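You operate a simulated robot arm through the tools that you are given. There is no shell and no other tool.

You are at the controls of a simulated two-armed robot. One attempt, no reset.

Task
Once box section six reads COOL, open clamp two and gauge its bow.
Fine: air lever to LOCK, air gauge at nought, before you reach under the arm; it stays at LOCK. Leave box sections five, seven, eight and nine ungauged; blue gauge back on the seat of clamp three. Set down upright: blue bow gauge.

The check looks at the end state, three seconds after you hand in, the way a careful person would. Anything else that was tipped, shoved, dropped, spilled or broken makes it a failure.

Robot
Two 7-joint arms with fingered hands on one trunk that stands fixed in place. Base frame: the origin is at the foot of the trunk, x ahead of it, y to its left, z up; the work surface is at about z = 800. Units: mm, degrees, N and s.
The left shoulder is at [50, 214, 869], the right one opposite. With the tool pointing down near the work surface each hand reaches from about 400 to 900 mm from the base axis, measured 20 degrees to its own side. Payload 3 kg a hand.
Tool frame (each hand has its own): the origin (TCP) lies between the finger pads and is the grasp point; the fingertips stand 26 mm ahead of it; z points along the fingers, y is the line along which they close. The gripper opens to 132 mm; its body begins 73 mm behind the TCP. The gripper is a hand of 3 fingers: y runs from the thumb to the fingers, the wrist lies at [0, 0, -229] in the tool frame, and closing takes about 1.5 s.
Orientation is that of the tool frame in the base frame, as a unit quaternion [x, y, z, w]. With the fingers straight down and closing along the base's y, the tool's x points along the base's -x, its y along +y and its z along -z.

Tools
- The arms move only by the tool nudge_tool. It takes "left_deltas", "right_deltas" or both (then of equal length, played together; a hand with none holds still); each is a list of rows, each a list of 7 numbers: the shift along the base's x, y, z in cm, then the turn, a rotation vector about the base's x, y, z in degrees, then the gripper command, from -1 (shut) to 1 (fully open), values between in proportion. In form: [[dx, dy, dz, rx, ry, rz, fingers], ...]. A call has 1 to 20 rows; each row shifts and turns the commanded pose from where the row before left it. A row lasts 0.2 s, in which the tool goes at most 50 mm and 8.6 degrees; a call with a longer step from one row to the next is refused whole, and so is a gripper value outside its range. Where a pose cannot be reached the arm comes as near as it can. A force on the tool above 40 N (or 10 N above the force at the start of the call, whichever is more), or a blocked arm, ends the call early, and 0.2 s more pass. Each finger travels about 72 mm/s and halts on what it meets, pressing with about 30 N; the grip force reading is that of the motor and also rises with nothing between the fingers. The clock runs only during rows and for 0.2 s after the last one: add rows that do not move to give the fingers time. The reply holds the time, the measured pose of the TCP, the force on the tool along the base axes, the opening and the grip force, in the units named above and with some noise, with the torque about the TCP (base axes, N m) and any sound that the robot's microphone picked up, and new pictures: "views" is both (left out), scene, wrist or none (wrist: the cameras of the hands that moved).
- Cameras (640 x 400 px; columns grow to the right, rows downward): "scene" is now at [33.2, -1.3, 1495.8]; the picture's right is [-0.09, -1.00, 0.00], its down [-0.74, 0.07, -0.67] and it looks along [0.67, -0.06, -0.74] (base axes); focal length 311 px, centre (320, 200). "left" rides on the left gripper at [-62, 3, -92] in its tool frame; the picture's right is [-0.05, -1.00, 0.00], its down [0.83, -0.04, -0.56] and it looks along [0.55, -0.03, 0.83] (tool axes); focal length 230 px, centre (320, 200). "right" rides on the right gripper at [61, 3, -92] in its tool frame; the picture's right is [-0.05, 1.00, 0.00], its down [-0.83, -0.04, -0.56] and it looks along [-0.55, -0.03, 0.83] (tool axes); focal length 230 px, centre (320, 200). There is no depth. A picture from a camera that has moved, and an enlarged one, comes with that camera's place and axes in the base frame and with its lens. The place of the scene camera against the robot may be out by one fixed shift of up to 12 mm in any direction.
- hand_shape(shape, hand): the hand has 3 fingers and takes this shape, open, in about a second: jaw (thumb against the fingers, like two jaws); tri (thumb and two fingers); tip (a fingertip pinch); poke (one finger out to press); point (the index stretched); flat (the hand flat); cup (the hand cupped); fist (a fist). The gripper value then closes the fingers along that shape, each until it touches; the sizes above hold for jaw. It gives what a move gives, with no picture.
- aim_head(pan, tilt): turns the head with the scene camera to pan (to the left, within 86 degrees either way) and tilt (down, from -29 to 69), counted from straight ahead of the robot. It gives what a move gives, and a new picture of the scene camera.
- inspect(camera, box): a new picture of the part [left, top, right, bottom] of that camera's present view, enlarged. It takes no simulated time.
- close_job(): hands the job in; it is judged then, once.

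Places have to be worked out from the pictures, the camera data and where the tool is seen. Open the grippers and draw the arms clear of the work before you hand the job in, unless the task says otherwise.

The tools are called by a JSON object that holds its "api" and its "payload". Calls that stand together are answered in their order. nudge_tool: Moves the arms, as the interface text tells. Its arguments: {"type":"object","properties":{"left_deltas":{"type":"array"},"right_deltas":{"type":"array"},"views":{"type":"string","enum":["both","scene","wrist","none"]}},"required":[]} The other tools are called the same way: hand_shape (shape, hand) gives the hand a shape; aim_head (pan, tilt) turns the head that bears the scene camera; inspect (camera, box) takes an enlarged picture of a part of a camera's view; close_job () hands the job in.

At the start:

```text
time_s: 0.0
left_position: [603.1, 180.6, 1094.4]
left_orientation: [0.052, 0.999, 0.0, 0.001]
left_contact_force: [0.5, 0.4, -0.3]
left_wrist_torque: [-0.02, 0.02, 0.01]
left_width: 132.3
left_gripper_force: 0.0
left_shape: jaw
right_position: [537.7, -329.9, 1093.7]
right_orientation: [0.052, 0.999, 0.0, 0.0]
right_contact_force: [0.1, -0.1, -0.4]
right_wrist_torque: [0.03, 0.03, -0.02]
right_width: 131.9
right_gripper_force: 0.0
right_shape: jaw
head pan, tilt (commanded): [-5.2, 47.7]
```

scene: 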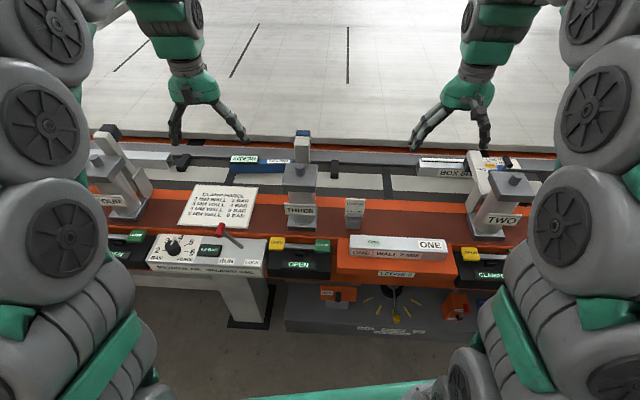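
right: 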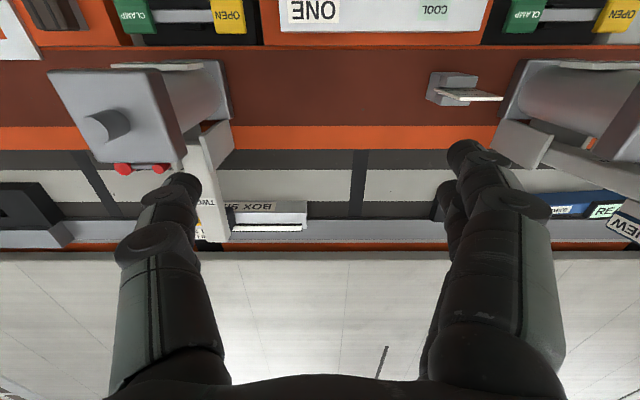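
left: 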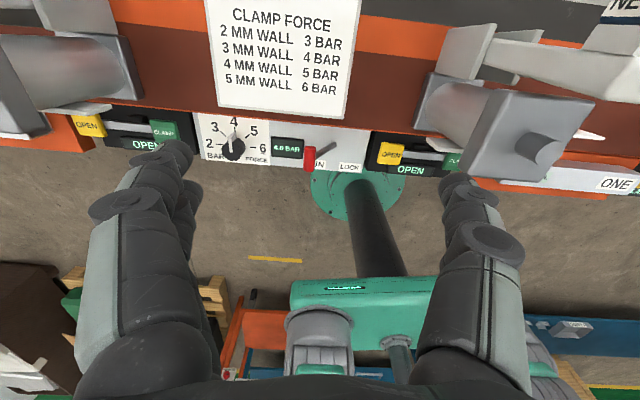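

I start by looking closely at the scene: the clamps, the air panel and the labels.

{"api": "inspect", "payload": {"camera": "scene", "box": [400, 130, 580, 300]}}

{"api": "inspect", "payload": {"camera": "scene", "box": [80, 200, 280, 300]}}

{"api": "inspect", "payload": {"camera": "scene", "box": [220, 120, 400, 280]}}

{"api": "inspect", "payload": {"camera": "right", "box": [0, 0, 640, 270]}}

```text
2.35 times, centred on (490, 215) of scene
camera zoom: at [33.2, -1.3, 1495.8], right [-0.09, -1.0, 0.0], down [-0.74, 0.07, -0.67], along [0.67, -0.06, -0.74], focal length 731 px, centre (-80, 165)
```

zoom: 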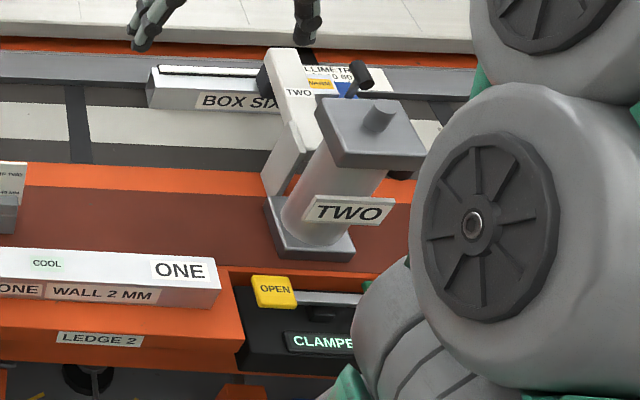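

```text
3.20 times, centred on (180, 250) of scene
camera zoom: at [33.2, -1.3, 1495.8], right [-0.09, -1.0, 0.0], down [-0.74, 0.07, -0.67], along [0.67, -0.06, -0.74], focal length 994 px, centre (768, 40)
```

zoom: 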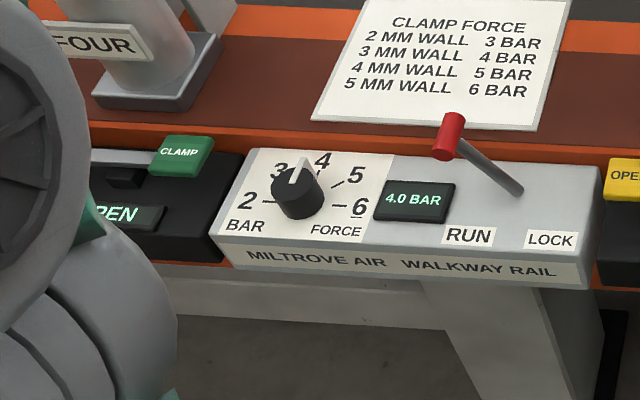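

```text
2.50 times, centred on (310, 200) of scene
camera zoom: at [33.2, -1.3, 1495.8], right [-0.09, -1.0, 0.0], down [-0.74, 0.07, -0.67], along [0.67, -0.06, -0.74], focal length 777 px, centre (345, 200)
```

zoom: 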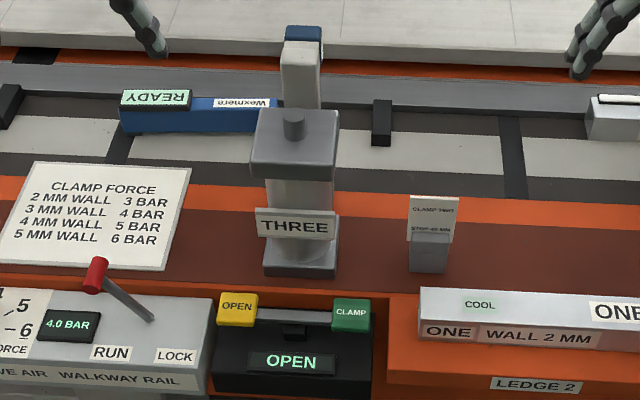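

```text
1.00 times, centred on (320, 135) of right (not enlarged: the box is as wide or as high as the picture)
camera zoom: at [476.0, -319.1, 1185.7], right [0.16, 0.99, 0.0], down [0.82, -0.13, 0.56], along [0.55, -0.09, -0.83], focal length 230 px, centre (320, 265)
```

zoom: 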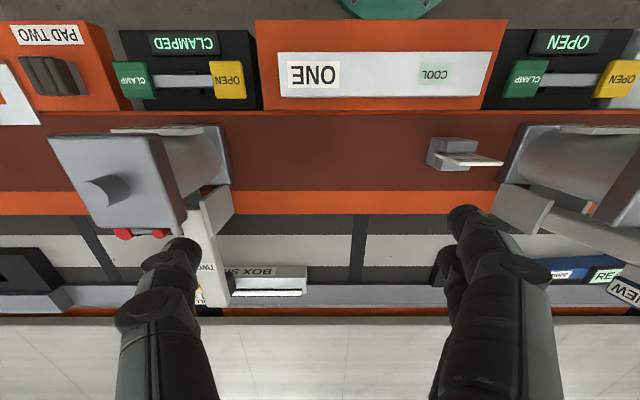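

The right arm hides part of clamp two. I turn the head right and left to see the rest of the scene.

{"api": "aim_head", "payload": {"pan": -35, "tilt": 45}}

```text
time_s: 0.9
left_position: [603.5, 180.2, 1093.8]
left_orientation: [0.052, 0.999, 0.0, 0.0]
left_contact_force: [0.5, 0.0, 0.6]
left_wrist_torque: [0.0, 0.03, 0.02]
left_width: 132.0
left_gripper_force: 0.0
left_shape: jaw
right_position: [537.3, -329.8, 1091.8]
right_orientation: [0.053, 0.999, 0.0, -0.001]
right_contact_force: [0.2, -0.5, -0.6]
right_wrist_torque: [0.01, -0.02, 0.01]
right_width: 131.8
right_gripper_force: 0.0
right_shape: jaw
head pan, tilt (commanded): [-35.0, 45.0]
camera scene: at [21.1, -40.7, 1499.6], right [-0.57, -0.82, 0.0], down [-0.58, 0.41, -0.71], along [0.58, -0.41, -0.71], focal length 311 px, centre (320, 200)
```

scene: 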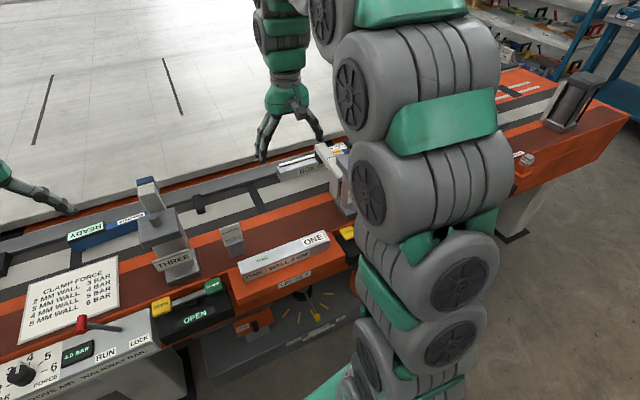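

The right arm still hides clamp one and two's right side. I look to the left as well before moving anything.

{"api": "aim_head", "payload": {"pan": 30, "tilt": 45}}

```text
time_s: 2.3
left_position: [603.6, 181.6, 1093.3]
left_orientation: [0.053, 0.999, -0.001, 0.0]
left_contact_force: [0.3, 0.3, -0.9]
left_wrist_torque: [0.06, -0.01, -0.01]
left_width: 131.7
left_gripper_force: 0.0
left_shape: jaw
right_position: [537.3, -329.5, 1092.8]
right_orientation: [0.053, 0.999, -0.001, 0.0]
right_contact_force: [-0.2, 0.3, 0.0]
right_wrist_torque: [-0.02, -0.02, 0.03]
right_width: 131.7
right_gripper_force: 0.1
right_shape: jaw
head pan, tilt (commanded): [30.0, 45.0]
camera scene: at [25.0, 46.5, 1499.6], right [0.5, -0.87, 0.0], down [-0.61, -0.35, -0.71], along [0.61, 0.35, -0.71], focal length 311 px, centre (320, 200)
```

scene: 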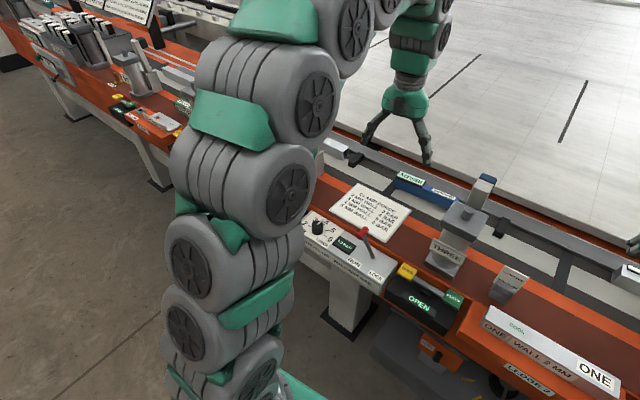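

I zoom into the left background, where more labels and boards are visible.

{"api": "inspect", "payload": {"camera": "scene", "box": [0, 0, 220, 160]}}

{"api": "inspect", "payload": {"camera": "scene", "box": [300, 120, 500, 300]}}

{"api": "inspect", "payload": {"camera": "left", "box": [0, 0, 640, 240]}}

```text
2.50 times, centred on (110, 80) of scene
camera zoom: at [25.0, 46.5, 1499.6], right [0.5, -0.87, 0.0], down [-0.61, -0.35, -0.71], along [0.61, 0.35, -0.71], focal length 777 px, centre (845, 500)
```

zoom: 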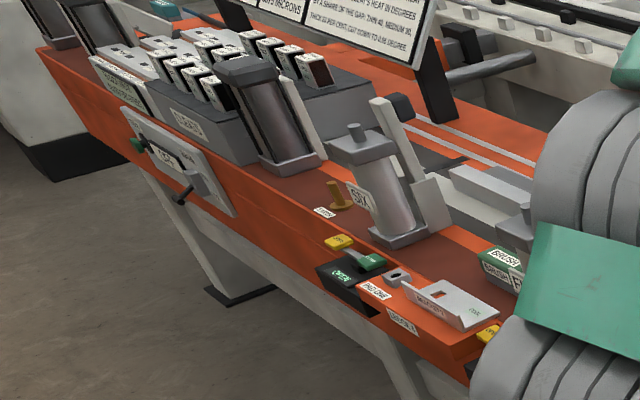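

```text
2.22 times, centred on (400, 210) of scene
camera zoom: at [25.0, 46.5, 1499.6], right [0.5, -0.87, 0.0], down [-0.61, -0.35, -0.71], along [0.61, 0.35, -0.71], focal length 690 px, centre (142, 178)
```

zoom: 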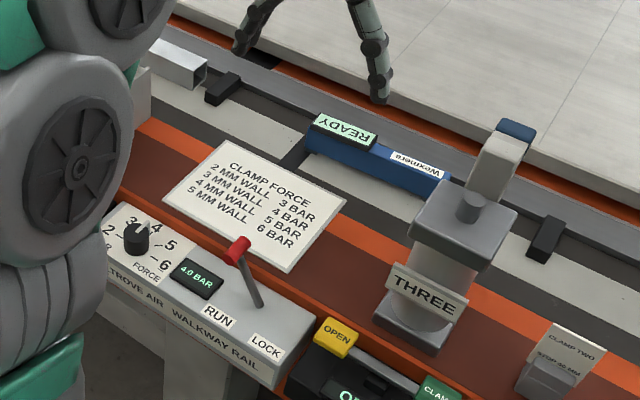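

```text
1.00 times, centred on (320, 120) of left (not enlarged: the box is as wide or as high as the picture)
camera zoom: at [665.2, 177.5, 1184.1], right [-0.05, -1.0, 0.0], down [-0.83, 0.04, 0.56], along [-0.55, 0.03, -0.83], focal length 230 px, centre (320, 280)
```

zoom: 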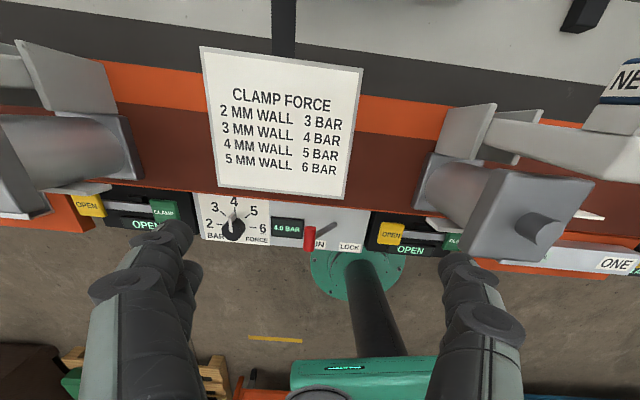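

I zoom the right wrist camera on clamp two and on the box section behind it.

{"api": "inspect", "payload": {"camera": "right", "box": [0, 130, 320, 330]}}

{"api": "inspect", "payload": {"camera": "right", "box": [0, 0, 320, 130]}}

{"api": "inspect", "payload": {"camera": "right", "box": [400, 60, 640, 270]}}

```text
2.00 times, centred on (160, 230) of right
camera zoom: at [476.0, -319.1, 1185.7], right [0.16, 0.99, 0.0], down [0.82, -0.13, 0.56], along [0.55, -0.09, -0.83], focal length 460 px, centre (640, 140)
```

zoom: 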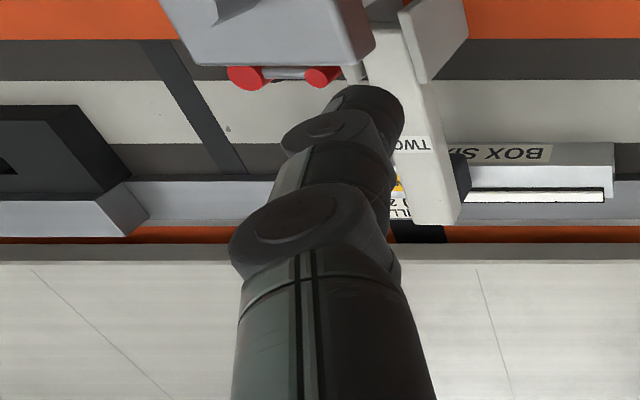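

```text
2.00 times, centred on (160, 65) of right
camera zoom: at [476.0, -319.1, 1185.7], right [0.16, 0.99, 0.0], down [0.82, -0.13, 0.56], along [0.55, -0.09, -0.83], focal length 460 px, centre (640, 470)
```

zoom: 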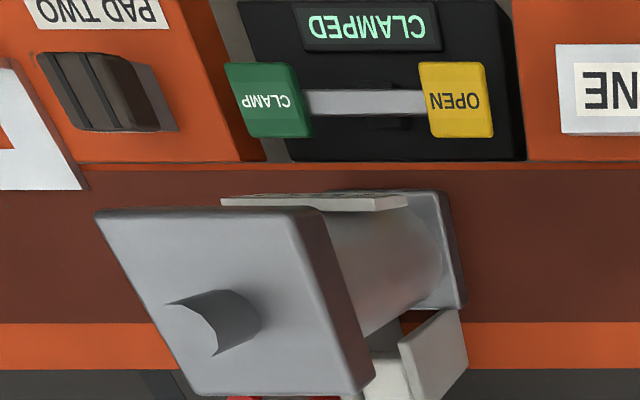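

```text
1.90 times, centred on (520, 165) of right
camera zoom: at [476.0, -319.1, 1185.7], right [0.16, 0.99, 0.0], down [0.82, -0.13, 0.56], along [0.55, -0.09, -0.83], focal length 438 px, centre (-61, 267)
```

zoom: 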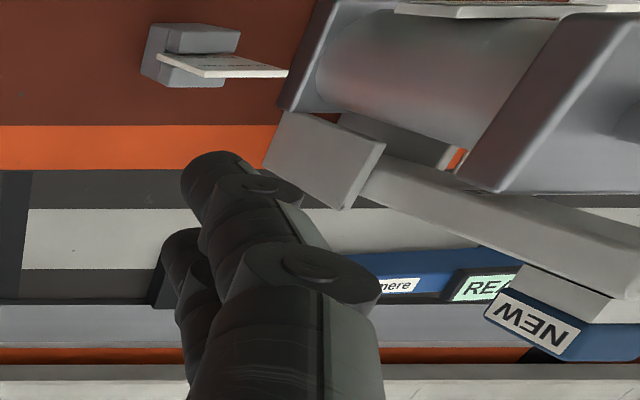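

Box ONE's top triangulates to about z 848, and clamp two's OPEN button to about (425, -427, 817). I raise the right hand slightly and shift it toward clamp two so its camera can see box six.

{"api": "nudge_tool", "payload": {"right_deltas": [[1.5, -1.5, 0.8, 0, 0, 0, 1], [2.5, -2.5, 0.8, 0, 0, 0, 1], [2.5, -2.5, 0.8, 0, 0, 0, 1], [2.5, -2.5, 0.8, 0, 0, 0, 1], [1, -1, 0.8, 0, 0, 0, 1], [0, 0, 0, 0, 0, 0, 1]], "views": "wrist"}}

{"api": "inspect", "payload": {"camera": "right", "box": [0, 0, 400, 250]}}

{"api": "aim_head", "payload": {"pan": -40, "tilt": 40}}

```text
time_s: 3.7
left_position: [604.6, 180.9, 1092.7]
left_orientation: [0.052, 0.999, 0.001, 0.0]
left_contact_force: [0.3, 0.4, -0.6]
left_wrist_torque: [-0.03, 0.02, 0.03]
left_width: 132.0
left_gripper_force: 0.1
left_shape: jaw
right_position: [638.7, -431.9, 1133.0]
right_orientation: [0.053, 0.999, 0.0, 0.0]
right_contact_force: [-0.4, -0.5, 0.3]
right_wrist_torque: [0.03, -0.02, 0.01]
right_width: 132.0
right_gripper_force: 0.0
right_shape: jaw
head pan, tilt (commanded): [30.0, 45.0]
camera right: at [576.7, -419.7, 1225.6], right [0.16, 0.99, 0.0], down [0.82, -0.13, 0.55], along [0.55, -0.09, -0.83], focal length 230 px, centre (320, 200)
```

right: 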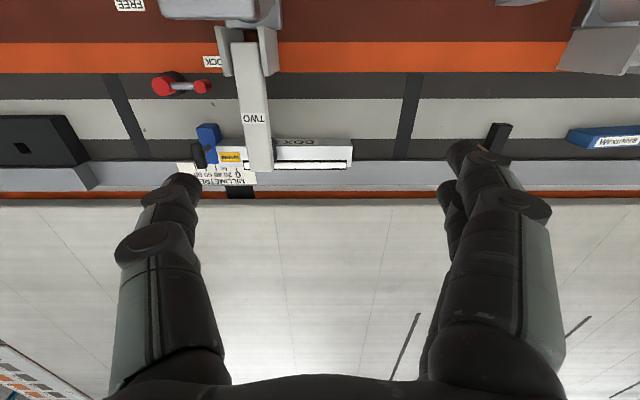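

```text
1.60 times, centred on (200, 125) of right
camera zoom: at [576.7, -419.7, 1225.6], right [0.16, 0.99, 0.0], down [0.82, -0.13, 0.55], along [0.55, -0.09, -0.83], focal length 368 px, centre (512, 320)
```

zoom: 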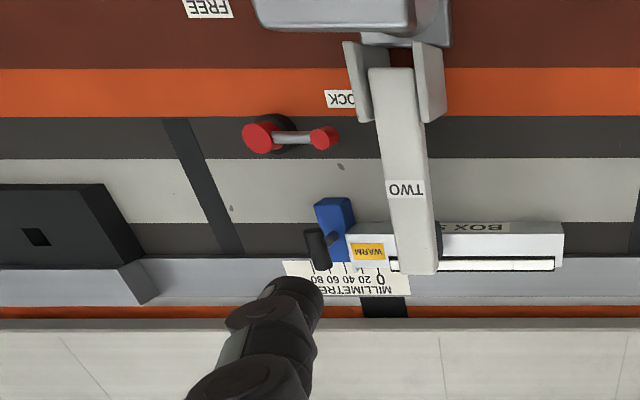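

```text
time_s: 5.1
left_position: [603.6, 180.6, 1093.6]
left_orientation: [0.053, 0.999, 0.0, 0.0]
left_contact_force: [-0.3, -0.5, -1.0]
left_wrist_torque: [0.04, 0.01, 0.01]
left_width: 131.8
left_gripper_force: 0.1
left_shape: jaw
right_position: [638.4, -431.0, 1132.5]
right_orientation: [0.053, 0.999, 0.0, 0.0]
right_contact_force: [0.7, 0.2, -1.1]
right_wrist_torque: [-0.01, 0.04, 0.0]
right_width: 131.9
right_gripper_force: 0.0
right_shape: jaw
head pan, tilt (commanded): [-40.0, 40.0]
camera scene: at [19.7, -48.7, 1506.9], right [-0.64, -0.77, 0.0], down [-0.49, 0.41, -0.77], along [0.59, -0.49, -0.64], focal length 311 px, centre (320, 200)
```

scene: 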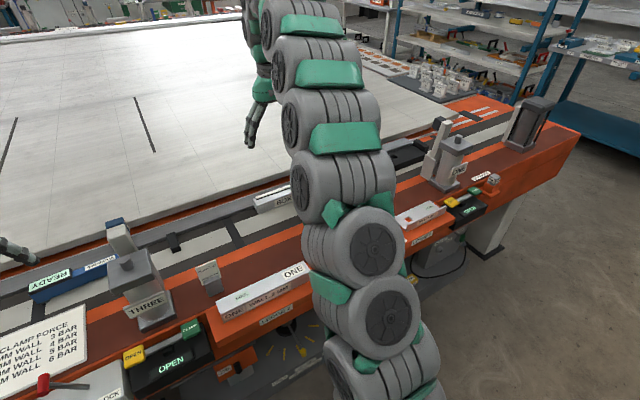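

Box six reads WARM on a yellow tag, so it isn't ready yet. I look closely at the stop scale, the card and the blue gauge.

{"api": "inspect", "payload": {"camera": "right", "box": [140, 60, 380, 210]}}

{"api": "inspect", "payload": {"camera": "scene", "box": [0, 200, 240, 400]}}

{"api": "inspect", "payload": {"camera": "scene", "box": [380, 60, 600, 280]}}

{"api": "inspect", "payload": {"camera": "right", "box": [0, 0, 240, 150]}}

```text
2.67 times, centred on (260, 135) of right
camera zoom: at [576.7, -419.6, 1225.7], right [0.16, 0.99, 0.0], down [0.82, -0.13, 0.56], along [0.55, -0.09, -0.83], focal length 614 px, centre (480, 373)
```

zoom: 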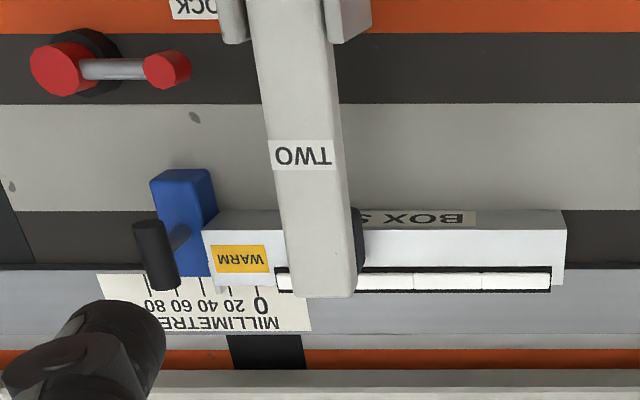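

```text
2.00 times, centred on (120, 300) of scene
camera zoom: at [19.7, -48.7, 1506.9], right [-0.64, -0.77, 0.0], down [-0.49, 0.41, -0.77], along [0.59, -0.49, -0.64], focal length 621 px, centre (720, 0)
```

zoom: 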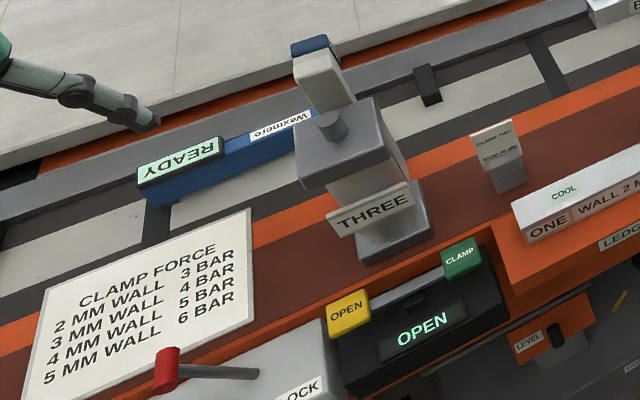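

```text
1.82 times, centred on (490, 170) of scene
camera zoom: at [19.7, -48.7, 1506.9], right [-0.64, -0.77, 0.0], down [-0.49, 0.41, -0.77], along [0.59, -0.49, -0.64], focal length 565 px, centre (11, 254)
```

zoom: 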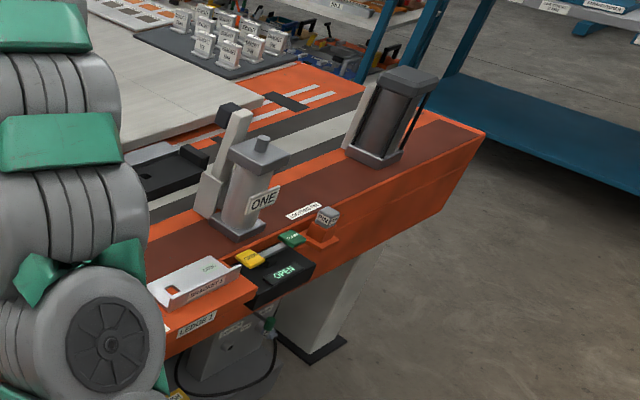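

```text
2.67 times, centred on (120, 75) of right
camera zoom: at [576.7, -419.6, 1225.7], right [0.16, 0.99, 0.0], down [0.82, -0.13, 0.56], along [0.55, -0.09, -0.83], focal length 614 px, centre (853, 533)
```

zoom: 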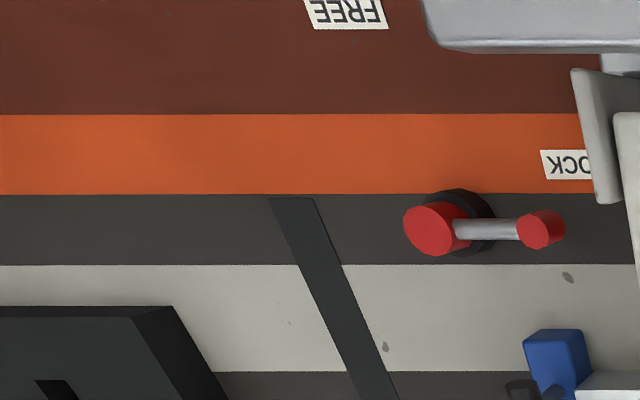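

I aim the head straight at clamp three and the blue gauge to measure them.

{"api": "aim_head", "payload": {"pan": 5, "tilt": 40}}

{"api": "inspect", "payload": {"camera": "scene", "box": [200, 120, 440, 270]}}

{"api": "inspect", "payload": {"camera": "scene", "box": [40, 160, 280, 320]}}

{"api": "inspect", "payload": {"camera": "right", "box": [400, 0, 640, 180]}}

```text
time_s: 6.2
left_position: [604.0, 180.1, 1093.8]
left_orientation: [0.052, 0.999, 0.001, 0.0]
left_contact_force: [-0.7, 0.2, -0.5]
left_wrist_torque: [0.01, -0.03, 0.0]
left_width: 132.2
left_gripper_force: 0.1
left_shape: jaw
right_position: [636.9, -429.1, 1133.7]
right_orientation: [0.053, 0.999, 0.0, 0.0]
right_contact_force: [-0.6, 0.1, 0.3]
right_wrist_torque: [0.0, -0.02, 0.03]
right_width: 131.7
right_gripper_force: 0.2
right_shape: jaw
head pan, tilt (commanded): [5.0, 40.0]
camera scene: at [39.2, 13.2, 1506.9], right [0.09, -1.0, 0.0], down [-0.64, -0.06, -0.77], along [0.76, 0.07, -0.64], focal length 311 px, centre (320, 200)
```

scene: 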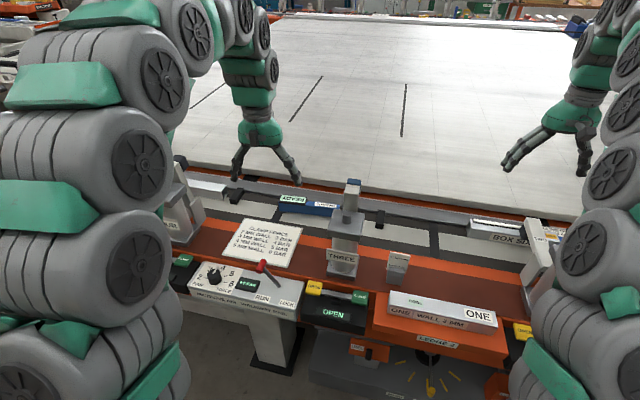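

```text
2.67 times, centred on (320, 195) of scene
camera zoom: at [39.2, 13.2, 1506.9], right [0.09, -1.0, 0.0], down [-0.64, -0.06, -0.77], along [0.76, 0.07, -0.64], focal length 828 px, centre (320, 213)
```

zoom: 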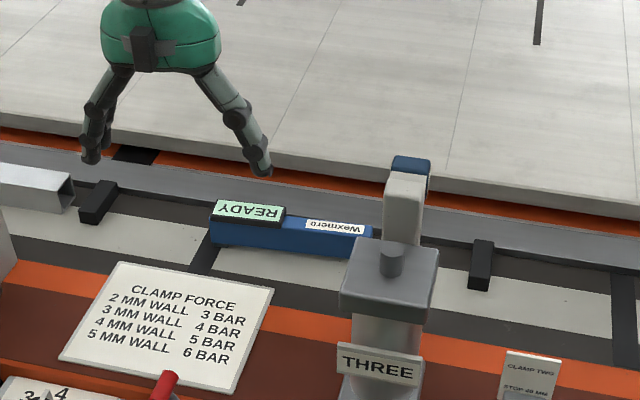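

```text
2.50 times, centred on (160, 240) of scene
camera zoom: at [39.2, 13.2, 1506.9], right [0.09, -1.0, 0.0], down [-0.64, -0.06, -0.77], along [0.76, 0.07, -0.64], focal length 777 px, centre (720, 100)
```

zoom: 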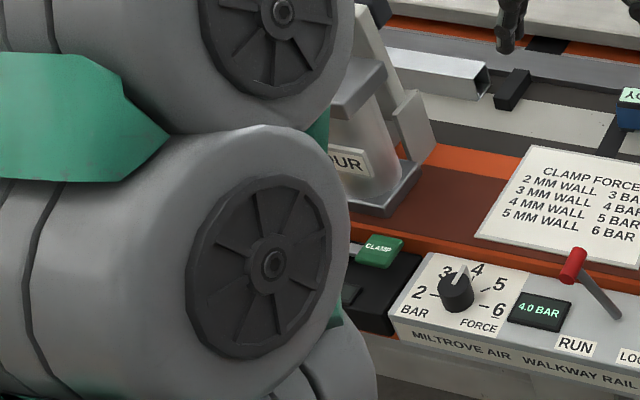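

```text
2.22 times, centred on (520, 90) of right
camera zoom: at [576.6, -419.6, 1225.7], right [0.16, 0.99, 0.0], down [0.82, -0.13, 0.56], along [0.55, -0.09, -0.83], focal length 511 px, centre (-124, 444)
```

zoom: 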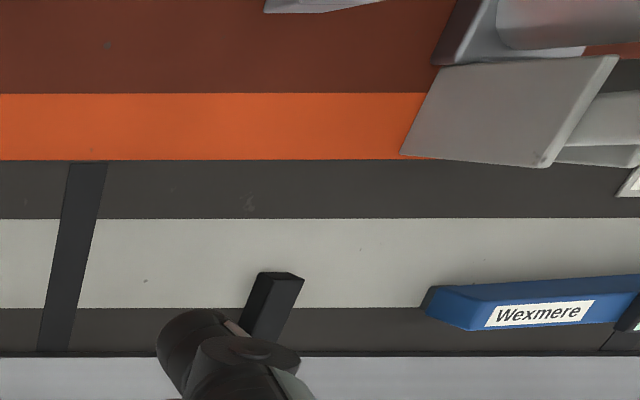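

Working it through, the bench is turned about 9° clockwise from my base frame. Box six is about 40 mm tall with its top near z 832, and the gauge lies around (773, 92). I move the right hand left, staying high, so its camera sees the gauge better while the box cools.

{"api": "nudge_tool", "payload": {"right_deltas": [[0, 3, 0, 0, 0, 0, 1], [0, 4.5, 0, 0, 0, 0, 1], [0, 4.5, 0, 0, 0, 0, 1], [0, 4.5, 0, 0, 0, 0, 1], [0, 4.5, 0, 0, 0, 0, 1], [0, 3, 0, 0, 0, 0, 1], [0, 0, 0, 0, 0, 0, 1]], "views": "both"}}

{"api": "inspect", "payload": {"camera": "right", "box": [340, 20, 600, 180]}}

{"api": "inspect", "payload": {"camera": "right", "box": [0, 60, 240, 210]}}

```text
time_s: 7.8
left_position: [603.3, 181.2, 1092.4]
left_orientation: [0.053, 0.999, 0.001, 0.0]
left_contact_force: [0.5, 0.2, -0.3]
left_wrist_torque: [0.02, 0.01, 0.02]
left_width: 131.9
left_gripper_force: 0.3
left_shape: jaw
right_position: [638.7, -188.2, 1133.5]
right_orientation: [0.053, 0.999, -0.001, 0.001]
right_contact_force: [0.5, -0.2, 0.1]
right_wrist_torque: [0.02, 0.02, 0.01]
right_width: 131.8
right_gripper_force: 0.1
right_shape: jaw
head pan, tilt (commanded): [5.0, 40.0]
camera scene: at [39.2, 13.3, 1506.9], right [0.09, -1.0, 0.0], down [-0.64, -0.06, -0.77], along [0.76, 0.07, -0.64], focal length 311 px, centre (320, 200)
camera right: at [576.4, -178.7, 1226.2], right [0.16, 0.99, 0.0], down [0.82, -0.13, 0.56], along [0.55, -0.09, -0.83], focal length 230 px, centre (320, 200)
```

scene: 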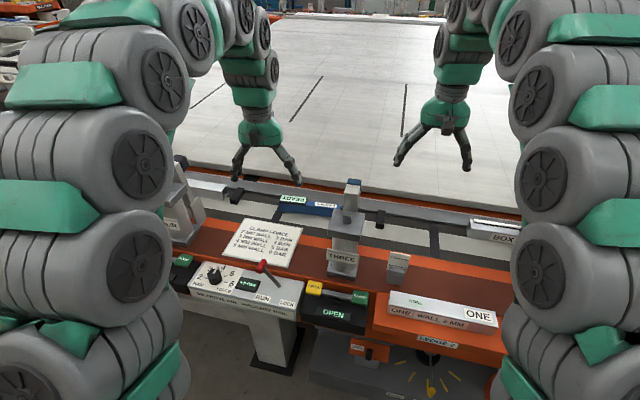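
right: 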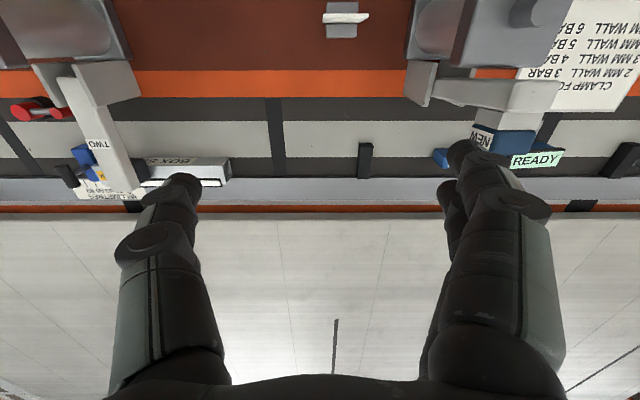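

```text
2.46 times, centred on (470, 100) of right
camera zoom: at [576.4, -178.7, 1226.2], right [0.16, 0.99, 0.0], down [0.82, -0.13, 0.56], along [0.55, -0.09, -0.83], focal length 566 px, centre (-49, 446)
```

zoom: 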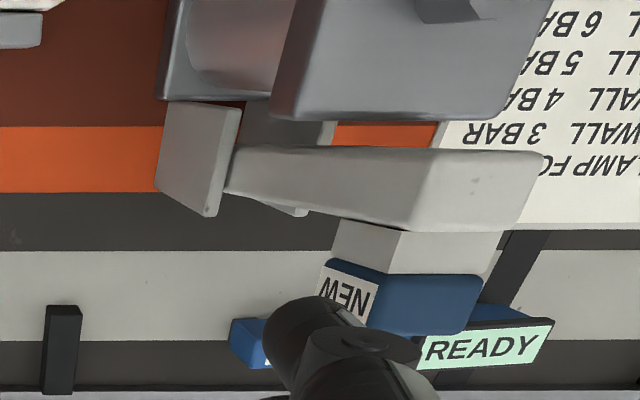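

```text
2.67 times, centred on (120, 135) of right
camera zoom: at [576.4, -178.7, 1226.2], right [0.16, 0.99, 0.0], down [0.82, -0.13, 0.56], along [0.55, -0.09, -0.83], focal length 614 px, centre (853, 373)
```

zoom: 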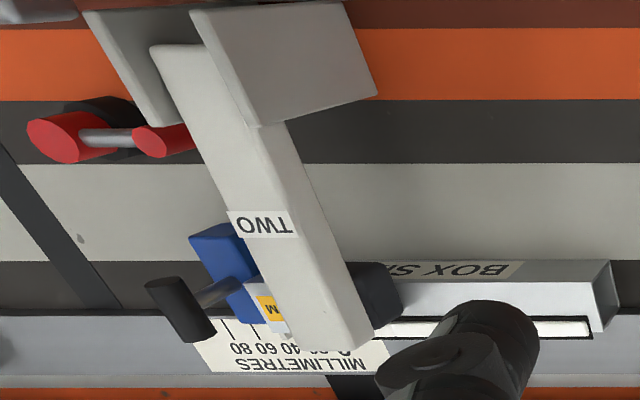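

The gauge turns out to sit on seat three with its middle near (809, 112), about 205 mm long and lying along the bench. I turn the right hand about 90° so its fingers would close across the bench, and to look along box six and the fence.

{"api": "nudge_tool", "payload": {"right_deltas": [[0, -1, 0, 0, 0, -8.4, 1], [0, -1, 0, 0, 0, -8.5, 1], [0, -1, 0, 0, 0, -8.5, 1], [0, -1, 0, 0, 0, -8.5, 1], [0, -1, 0, 0, 0, -8.5, 1], [0, -1, 0, 0, 0, -8.5, 1], [0, 0, 0, 0, 0, -8.5, 1], [0, 0, 0, 0, 0, -8.5, 1], [0, 0, 0, 0, 0, -8.5, 1], [0, 0, 0, 0, 0, -8.5, 1], [0, 0, 0, 0, 0, -8.5, 1], [0, 0, 0, 0, 0, 0, 1]], "views": "both"}}

{"api": "inspect", "payload": {"camera": "right", "box": [200, 0, 440, 150]}}

```text
time_s: 10.4
left_position: [603.4, 180.6, 1093.4]
left_orientation: [0.052, 0.999, 0.0, 0.0]
left_contact_force: [0.3, -0.6, 0.4]
left_wrist_torque: [-0.02, 0.02, 0.02]
left_width: 132.0
left_gripper_force: 0.1
left_shape: jaw
right_position: [637.9, -250.3, 1132.8]
right_orientation: [0.764, 0.646, 0.0, 0.0]
right_contact_force: [-0.6, 0.1, 0.4]
right_wrist_torque: [-0.01, 0.01, 0.0]
right_width: 131.8
right_gripper_force: 0.1
right_shape: jaw
head pan, tilt (commanded): [5.0, 40.0]
camera scene: at [39.2, 13.3, 1506.9], right [0.09, -1.0, 0.0], down [-0.64, -0.06, -0.77], along [0.76, 0.07, -0.64], focal length 311 px, centre (320, 200)
camera right: at [650.0, -188.6, 1225.7], right [0.98, -0.22, 0.0], down [-0.18, -0.81, 0.56], along [-0.12, -0.54, -0.83], focal length 230 px, centre (320, 200)
```

scene: 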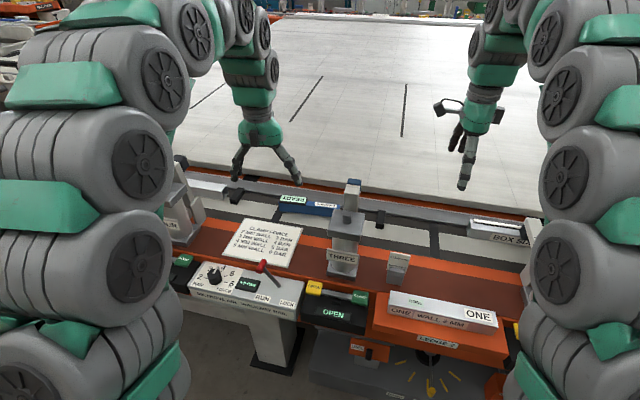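
right: 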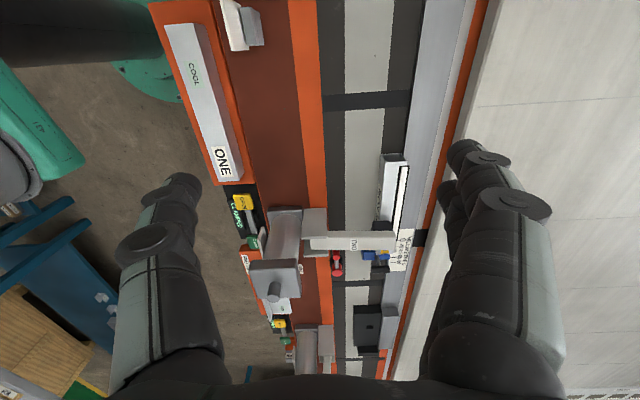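

```text
2.67 times, centred on (320, 75) of right
camera zoom: at [650.0, -188.6, 1225.7], right [0.98, -0.22, 0.0], down [-0.18, -0.81, 0.56], along [-0.12, -0.54, -0.83], focal length 614 px, centre (320, 533)
```

zoom: 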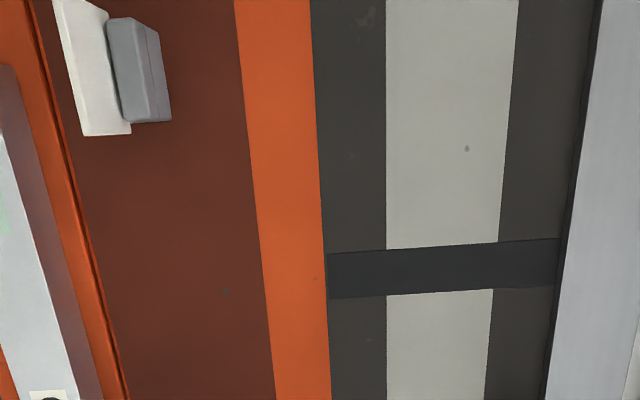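

This view looks along the bench, so I zoom in on box six and the clamp.

{"api": "inspect", "payload": {"camera": "right", "box": [300, 130, 480, 290]}}

{"api": "inspect", "payload": {"camera": "right", "box": [200, 150, 340, 300]}}

```text
2.50 times, centred on (390, 210) of right
camera zoom: at [650.0, -188.6, 1225.7], right [0.98, -0.22, 0.0], down [-0.18, -0.81, 0.56], along [-0.12, -0.54, -0.83], focal length 575 px, centre (145, 175)
```

zoom: 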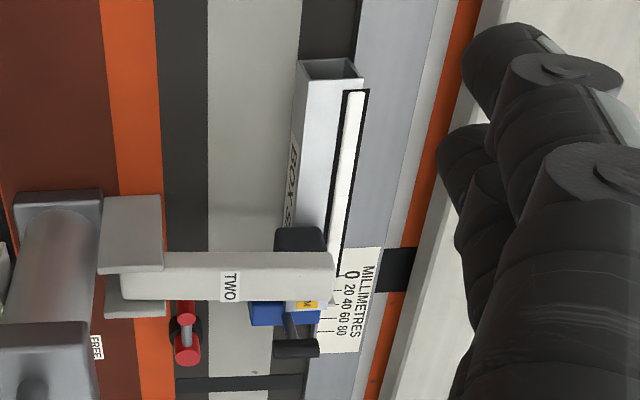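

```text
2.67 times, centred on (270, 225) of right
camera zoom: at [650.0, -188.6, 1225.7], right [0.98, -0.22, 0.0], down [-0.18, -0.81, 0.56], along [-0.12, -0.54, -0.83], focal length 614 px, centre (453, 133)
```

zoom: 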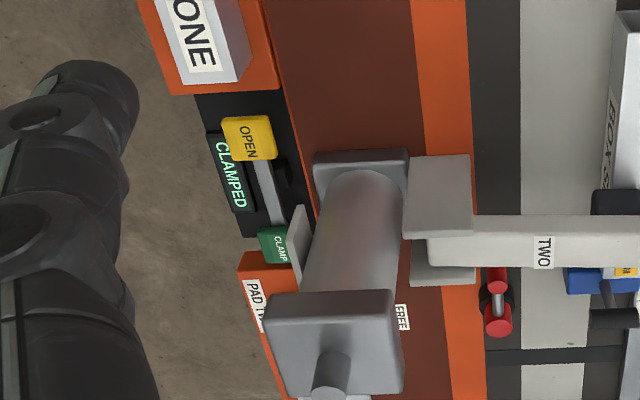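

Box six is a hollow tube with a white strip along its back top edge. I bring the right hand lower and nearer to the free end of box six, staying clear of the arm, for a close look at the strip, the fence and the tag.

{"api": "nudge_tool", "payload": {"right_deltas": [[2.5, -2, -2, 0, 0, 0, 1], [2.5, -2, -4, 0, 0, 0, 1], [2.5, -2, -4, 0, 0, 0, 1], [1, -1, -4, 0, 0, 0, 1], [1, -0.2, -3.6, 0, 0, 0, 1], [0, 0, 0, 0, 0, 0, 1]], "views": "wrist"}}

{"api": "inspect", "payload": {"camera": "right", "box": [220, 60, 460, 210]}}

```text
refused: row 2 steps farther than a row can; nothing moved
```

```text
2.67 times, centred on (340, 135) of right
camera zoom: at [650.0, -188.6, 1225.7], right [0.98, -0.22, 0.0], down [-0.18, -0.81, 0.56], along [-0.12, -0.54, -0.83], focal length 614 px, centre (267, 373)
```

zoom: 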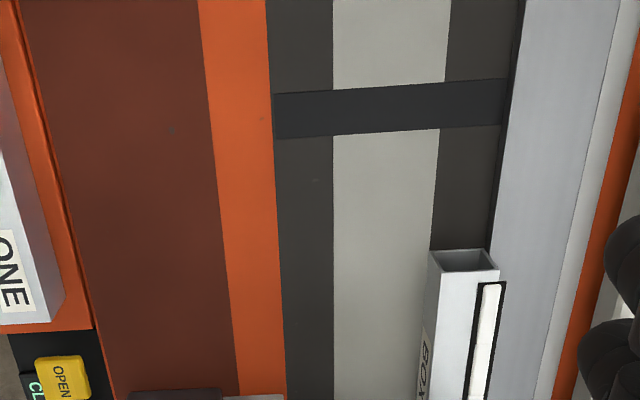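

The step was too long, so I repeat the same move in smaller rows.

{"api": "nudge_tool", "payload": {"right_deltas": [[1.6, -1.2, -2.9, 0, 0, 0, 1], [1.6, -1.2, -2.9, 0, 0, 0, 1], [1.6, -1.2, -2.9, 0, 0, 0, 1], [1.6, -1.2, -2.9, 0, 0, 0, 1], [1.6, -1.2, -2.9, 0, 0, 0, 1], [1.5, -1.2, -2.9, 0, 0, 0, 1], [0, 0, 0, 0, 0, 0, 1]], "views": "wrist"}}

{"api": "inspect", "payload": {"camera": "right", "box": [200, 40, 440, 190]}}

```text
time_s: 12.0
left_position: [603.4, 180.7, 1093.8]
left_orientation: [0.053, 0.999, 0.0, 0.0]
left_contact_force: [0.7, 1.2, 0.0]
left_wrist_torque: [-0.01, 0.02, 0.02]
left_width: 131.9
left_gripper_force: 0.0
left_shape: jaw
right_position: [732.1, -322.3, 960.4]
right_orientation: [0.762, 0.647, 0.001, 0.0]
right_contact_force: [-0.6, -0.3, 0.1]
right_wrist_torque: [0.02, 0.01, 0.01]
right_width: 132.2
right_gripper_force: 0.0
right_shape: jaw
head pan, tilt (commanded): [5.0, 40.0]
camera right: at [745.4, -261.2, 1052.0], right [0.98, -0.21, 0.0], down [-0.18, -0.81, 0.56], along [-0.12, -0.54, -0.83], focal length 230 px, centre (320, 200)
```

right: 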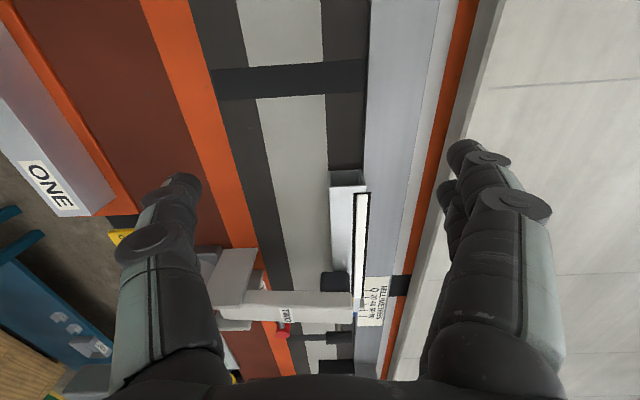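

```text
2.67 times, centred on (320, 115) of right
camera zoom: at [745.4, -261.2, 1052.0], right [0.98, -0.21, 0.0], down [-0.18, -0.81, 0.56], along [-0.12, -0.54, -0.83], focal length 614 px, centre (320, 427)
```

zoom: 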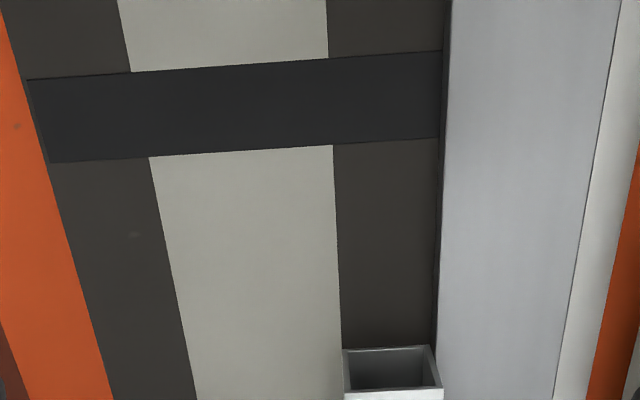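

{"api": "inspect", "payload": {"camera": "right", "box": [260, 150, 460, 360]}}

{"api": "inspect", "payload": {"camera": "right", "box": [310, 150, 420, 230]}}

```text
1.90 times, centred on (360, 255) of right
camera zoom: at [745.4, -261.2, 1052.0], right [0.98, -0.21, 0.0], down [-0.18, -0.81, 0.56], along [-0.12, -0.54, -0.83], focal length 438 px, centre (244, 95)
```

zoom: 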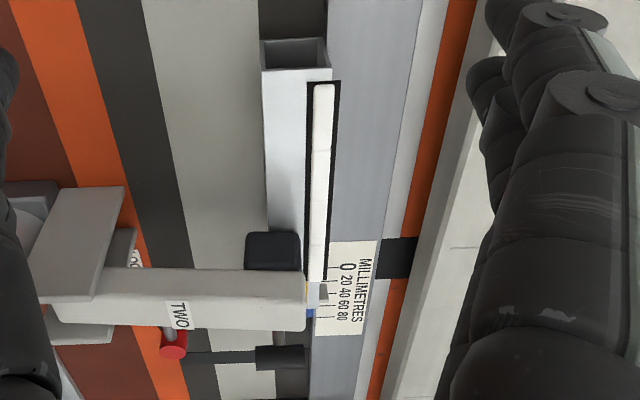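

```text
5.00 times, centred on (365, 190) of right
camera zoom: at [745.4, -261.2, 1052.0], right [0.98, -0.21, 0.0], down [-0.18, -0.81, 0.56], along [-0.12, -0.54, -0.83], focal length 1150 px, centre (95, 250)
```

zoom: 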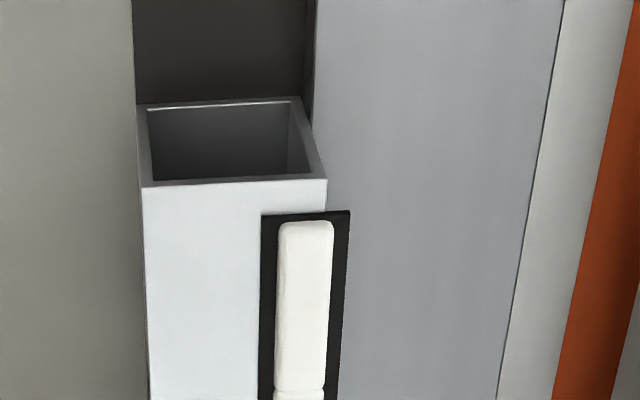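

Box six spans about xb 779–819 and its top is near z 837. The fence is a low step at about z 815, and the tag is still hidden by the arm. Next I turn the left hand across the bench and bring it above the gauge's far end to look at the gauge closely.

{"api": "nudge_tool", "payload": {"left_deltas": [[1.8, 0.55, -0.5, 0, 0, 7.9, 1], [1.8, 0.55, -1.3, 0, 0, 7.9, 1], [1.8, 0.55, -1.3, 0, 0, 7.9, 1], [1.8, 0.55, -1.3, 0, 0, 7.9, 1], [1.8, 0.55, -1.3, 0, 0, 7.9, 1], [1.8, 0.55, -1.3, 0, 0, 7.9, 1], [1.8, 0.55, -1.3, 0, 0, 7.9, 1], [1.8, 0.55, -1.3, 0, 0, 7.9, 1], [1.8, 0.55, -1.3, 0, 0, 7.9, 1], [1.8, 0.55, -1.3, 0, 0, 7.9, 1], [1.8, 0.5, -1.3, 0, 0, 8, 1], [0, 0, 0, 0, 0, 0, 1]], "views": "both"}}

{"api": "inspect", "payload": {"camera": "left", "box": [200, 60, 440, 210]}}

```text
time_s: 14.6
left_position: [801.4, 240.3, 958.3]
left_orientation: [-0.649, 0.76, 0.001, 0.0]
left_contact_force: [0.4, -0.2, -0.1]
left_wrist_torque: [0.04, 0.01, 0.01]
left_width: 132.0
left_gripper_force: 0.0
left_shape: jaw
right_position: [733.5, -320.7, 960.0]
right_orientation: [0.763, 0.647, 0.0, 0.0]
right_contact_force: [0.3, -0.4, -0.2]
right_wrist_torque: [0.0, 0.02, 0.01]
right_width: 131.8
right_gripper_force: 0.1
right_shape: jaw
head pan, tilt (commanded): [5.0, 40.0]
camera scene: at [39.2, 13.3, 1506.9], right [0.09, -1.0, 0.0], down [-0.64, -0.06, -0.77], along [0.76, 0.07, -0.64], focal length 311 px, centre (320, 200)
camera left: at [808.0, 301.6, 1048.5], right [0.99, -0.1, 0.0], down [-0.09, -0.83, 0.56], along [-0.06, -0.55, -0.83], focal length 230 px, centre (320, 200)
```

scene: 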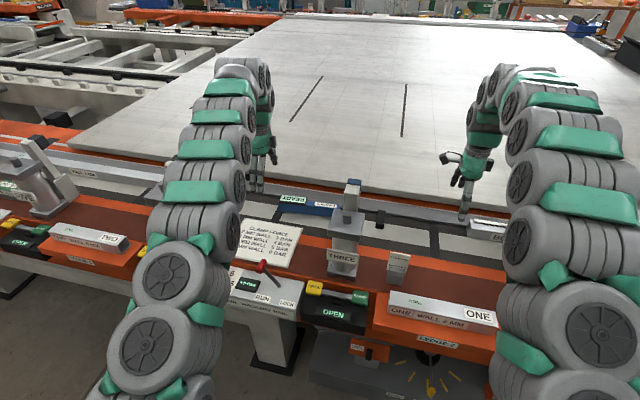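
left: 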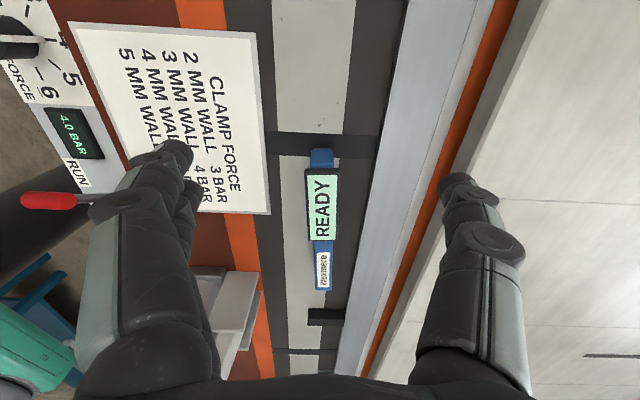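

```text
2.67 times, centred on (320, 135) of left
camera zoom: at [808.0, 301.6, 1048.5], right [0.99, -0.1, 0.0], down [-0.09, -0.83, 0.56], along [-0.06, -0.55, -0.83], focal length 614 px, centre (320, 373)
```

zoom: 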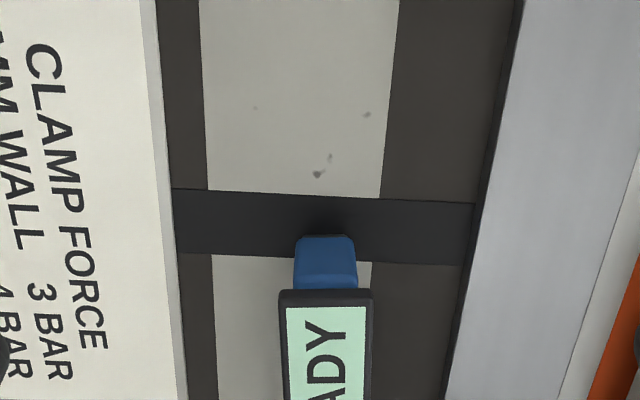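

I zoom onto the whole gauge from above.

{"api": "inspect", "payload": {"camera": "left", "box": [240, 130, 400, 330]}}

{"api": "inspect", "payload": {"camera": "left", "box": [280, 135, 360, 215]}}

{"api": "inspect", "payload": {"camera": "left", "box": [280, 215, 360, 335]}}

{"api": "inspect", "payload": {"camera": "scene", "box": [0, 130, 200, 300]}}

```text
2.00 times, centred on (320, 230) of left
camera zoom: at [808.0, 301.6, 1048.5], right [0.99, -0.1, 0.0], down [-0.09, -0.83, 0.56], along [-0.06, -0.55, -0.83], focal length 460 px, centre (320, 140)
```

zoom: 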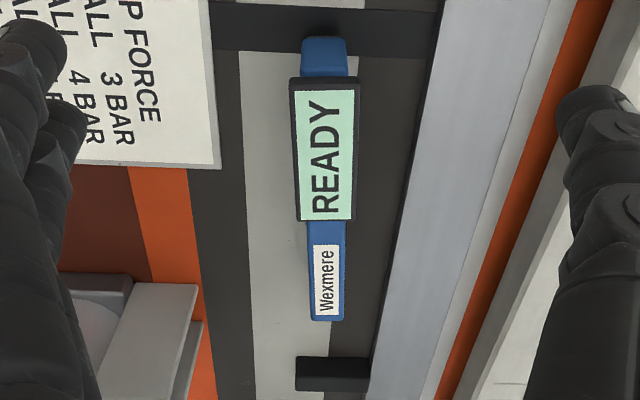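

```text
5.00 times, centred on (320, 175) of left
camera zoom: at [808.0, 301.6, 1048.5], right [0.99, -0.1, 0.0], down [-0.09, -0.83, 0.56], along [-0.06, -0.55, -0.83], focal length 1150 px, centre (320, 325)
```

zoom: 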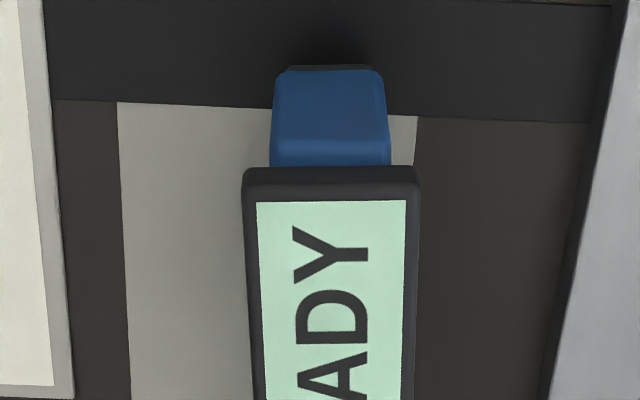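

```text
3.33 times, centred on (320, 275) of left
camera zoom: at [808.0, 301.6, 1048.5], right [0.99, -0.1, 0.0], down [-0.09, -0.83, 0.56], along [-0.06, -0.55, -0.83], focal length 767 px, centre (320, -50)
```

zoom: 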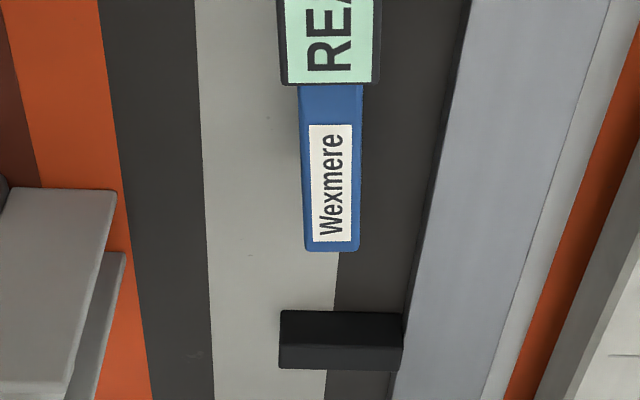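

```text
2.35 times, centred on (100, 215) of scene
camera zoom: at [39.2, 13.3, 1506.9], right [0.09, -1.0, 0.0], down [-0.64, -0.06, -0.77], along [0.76, 0.07, -0.64], focal length 731 px, centre (838, 165)
```

zoom: 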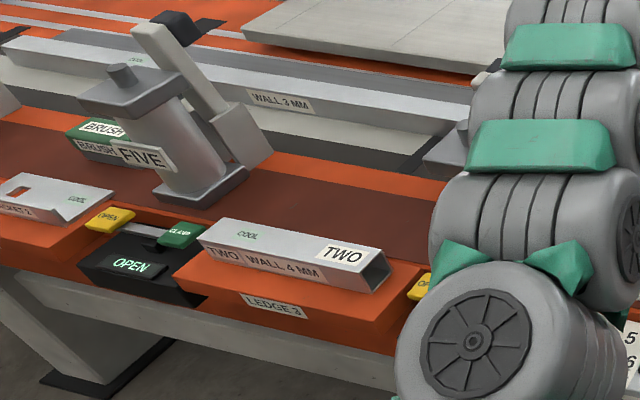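

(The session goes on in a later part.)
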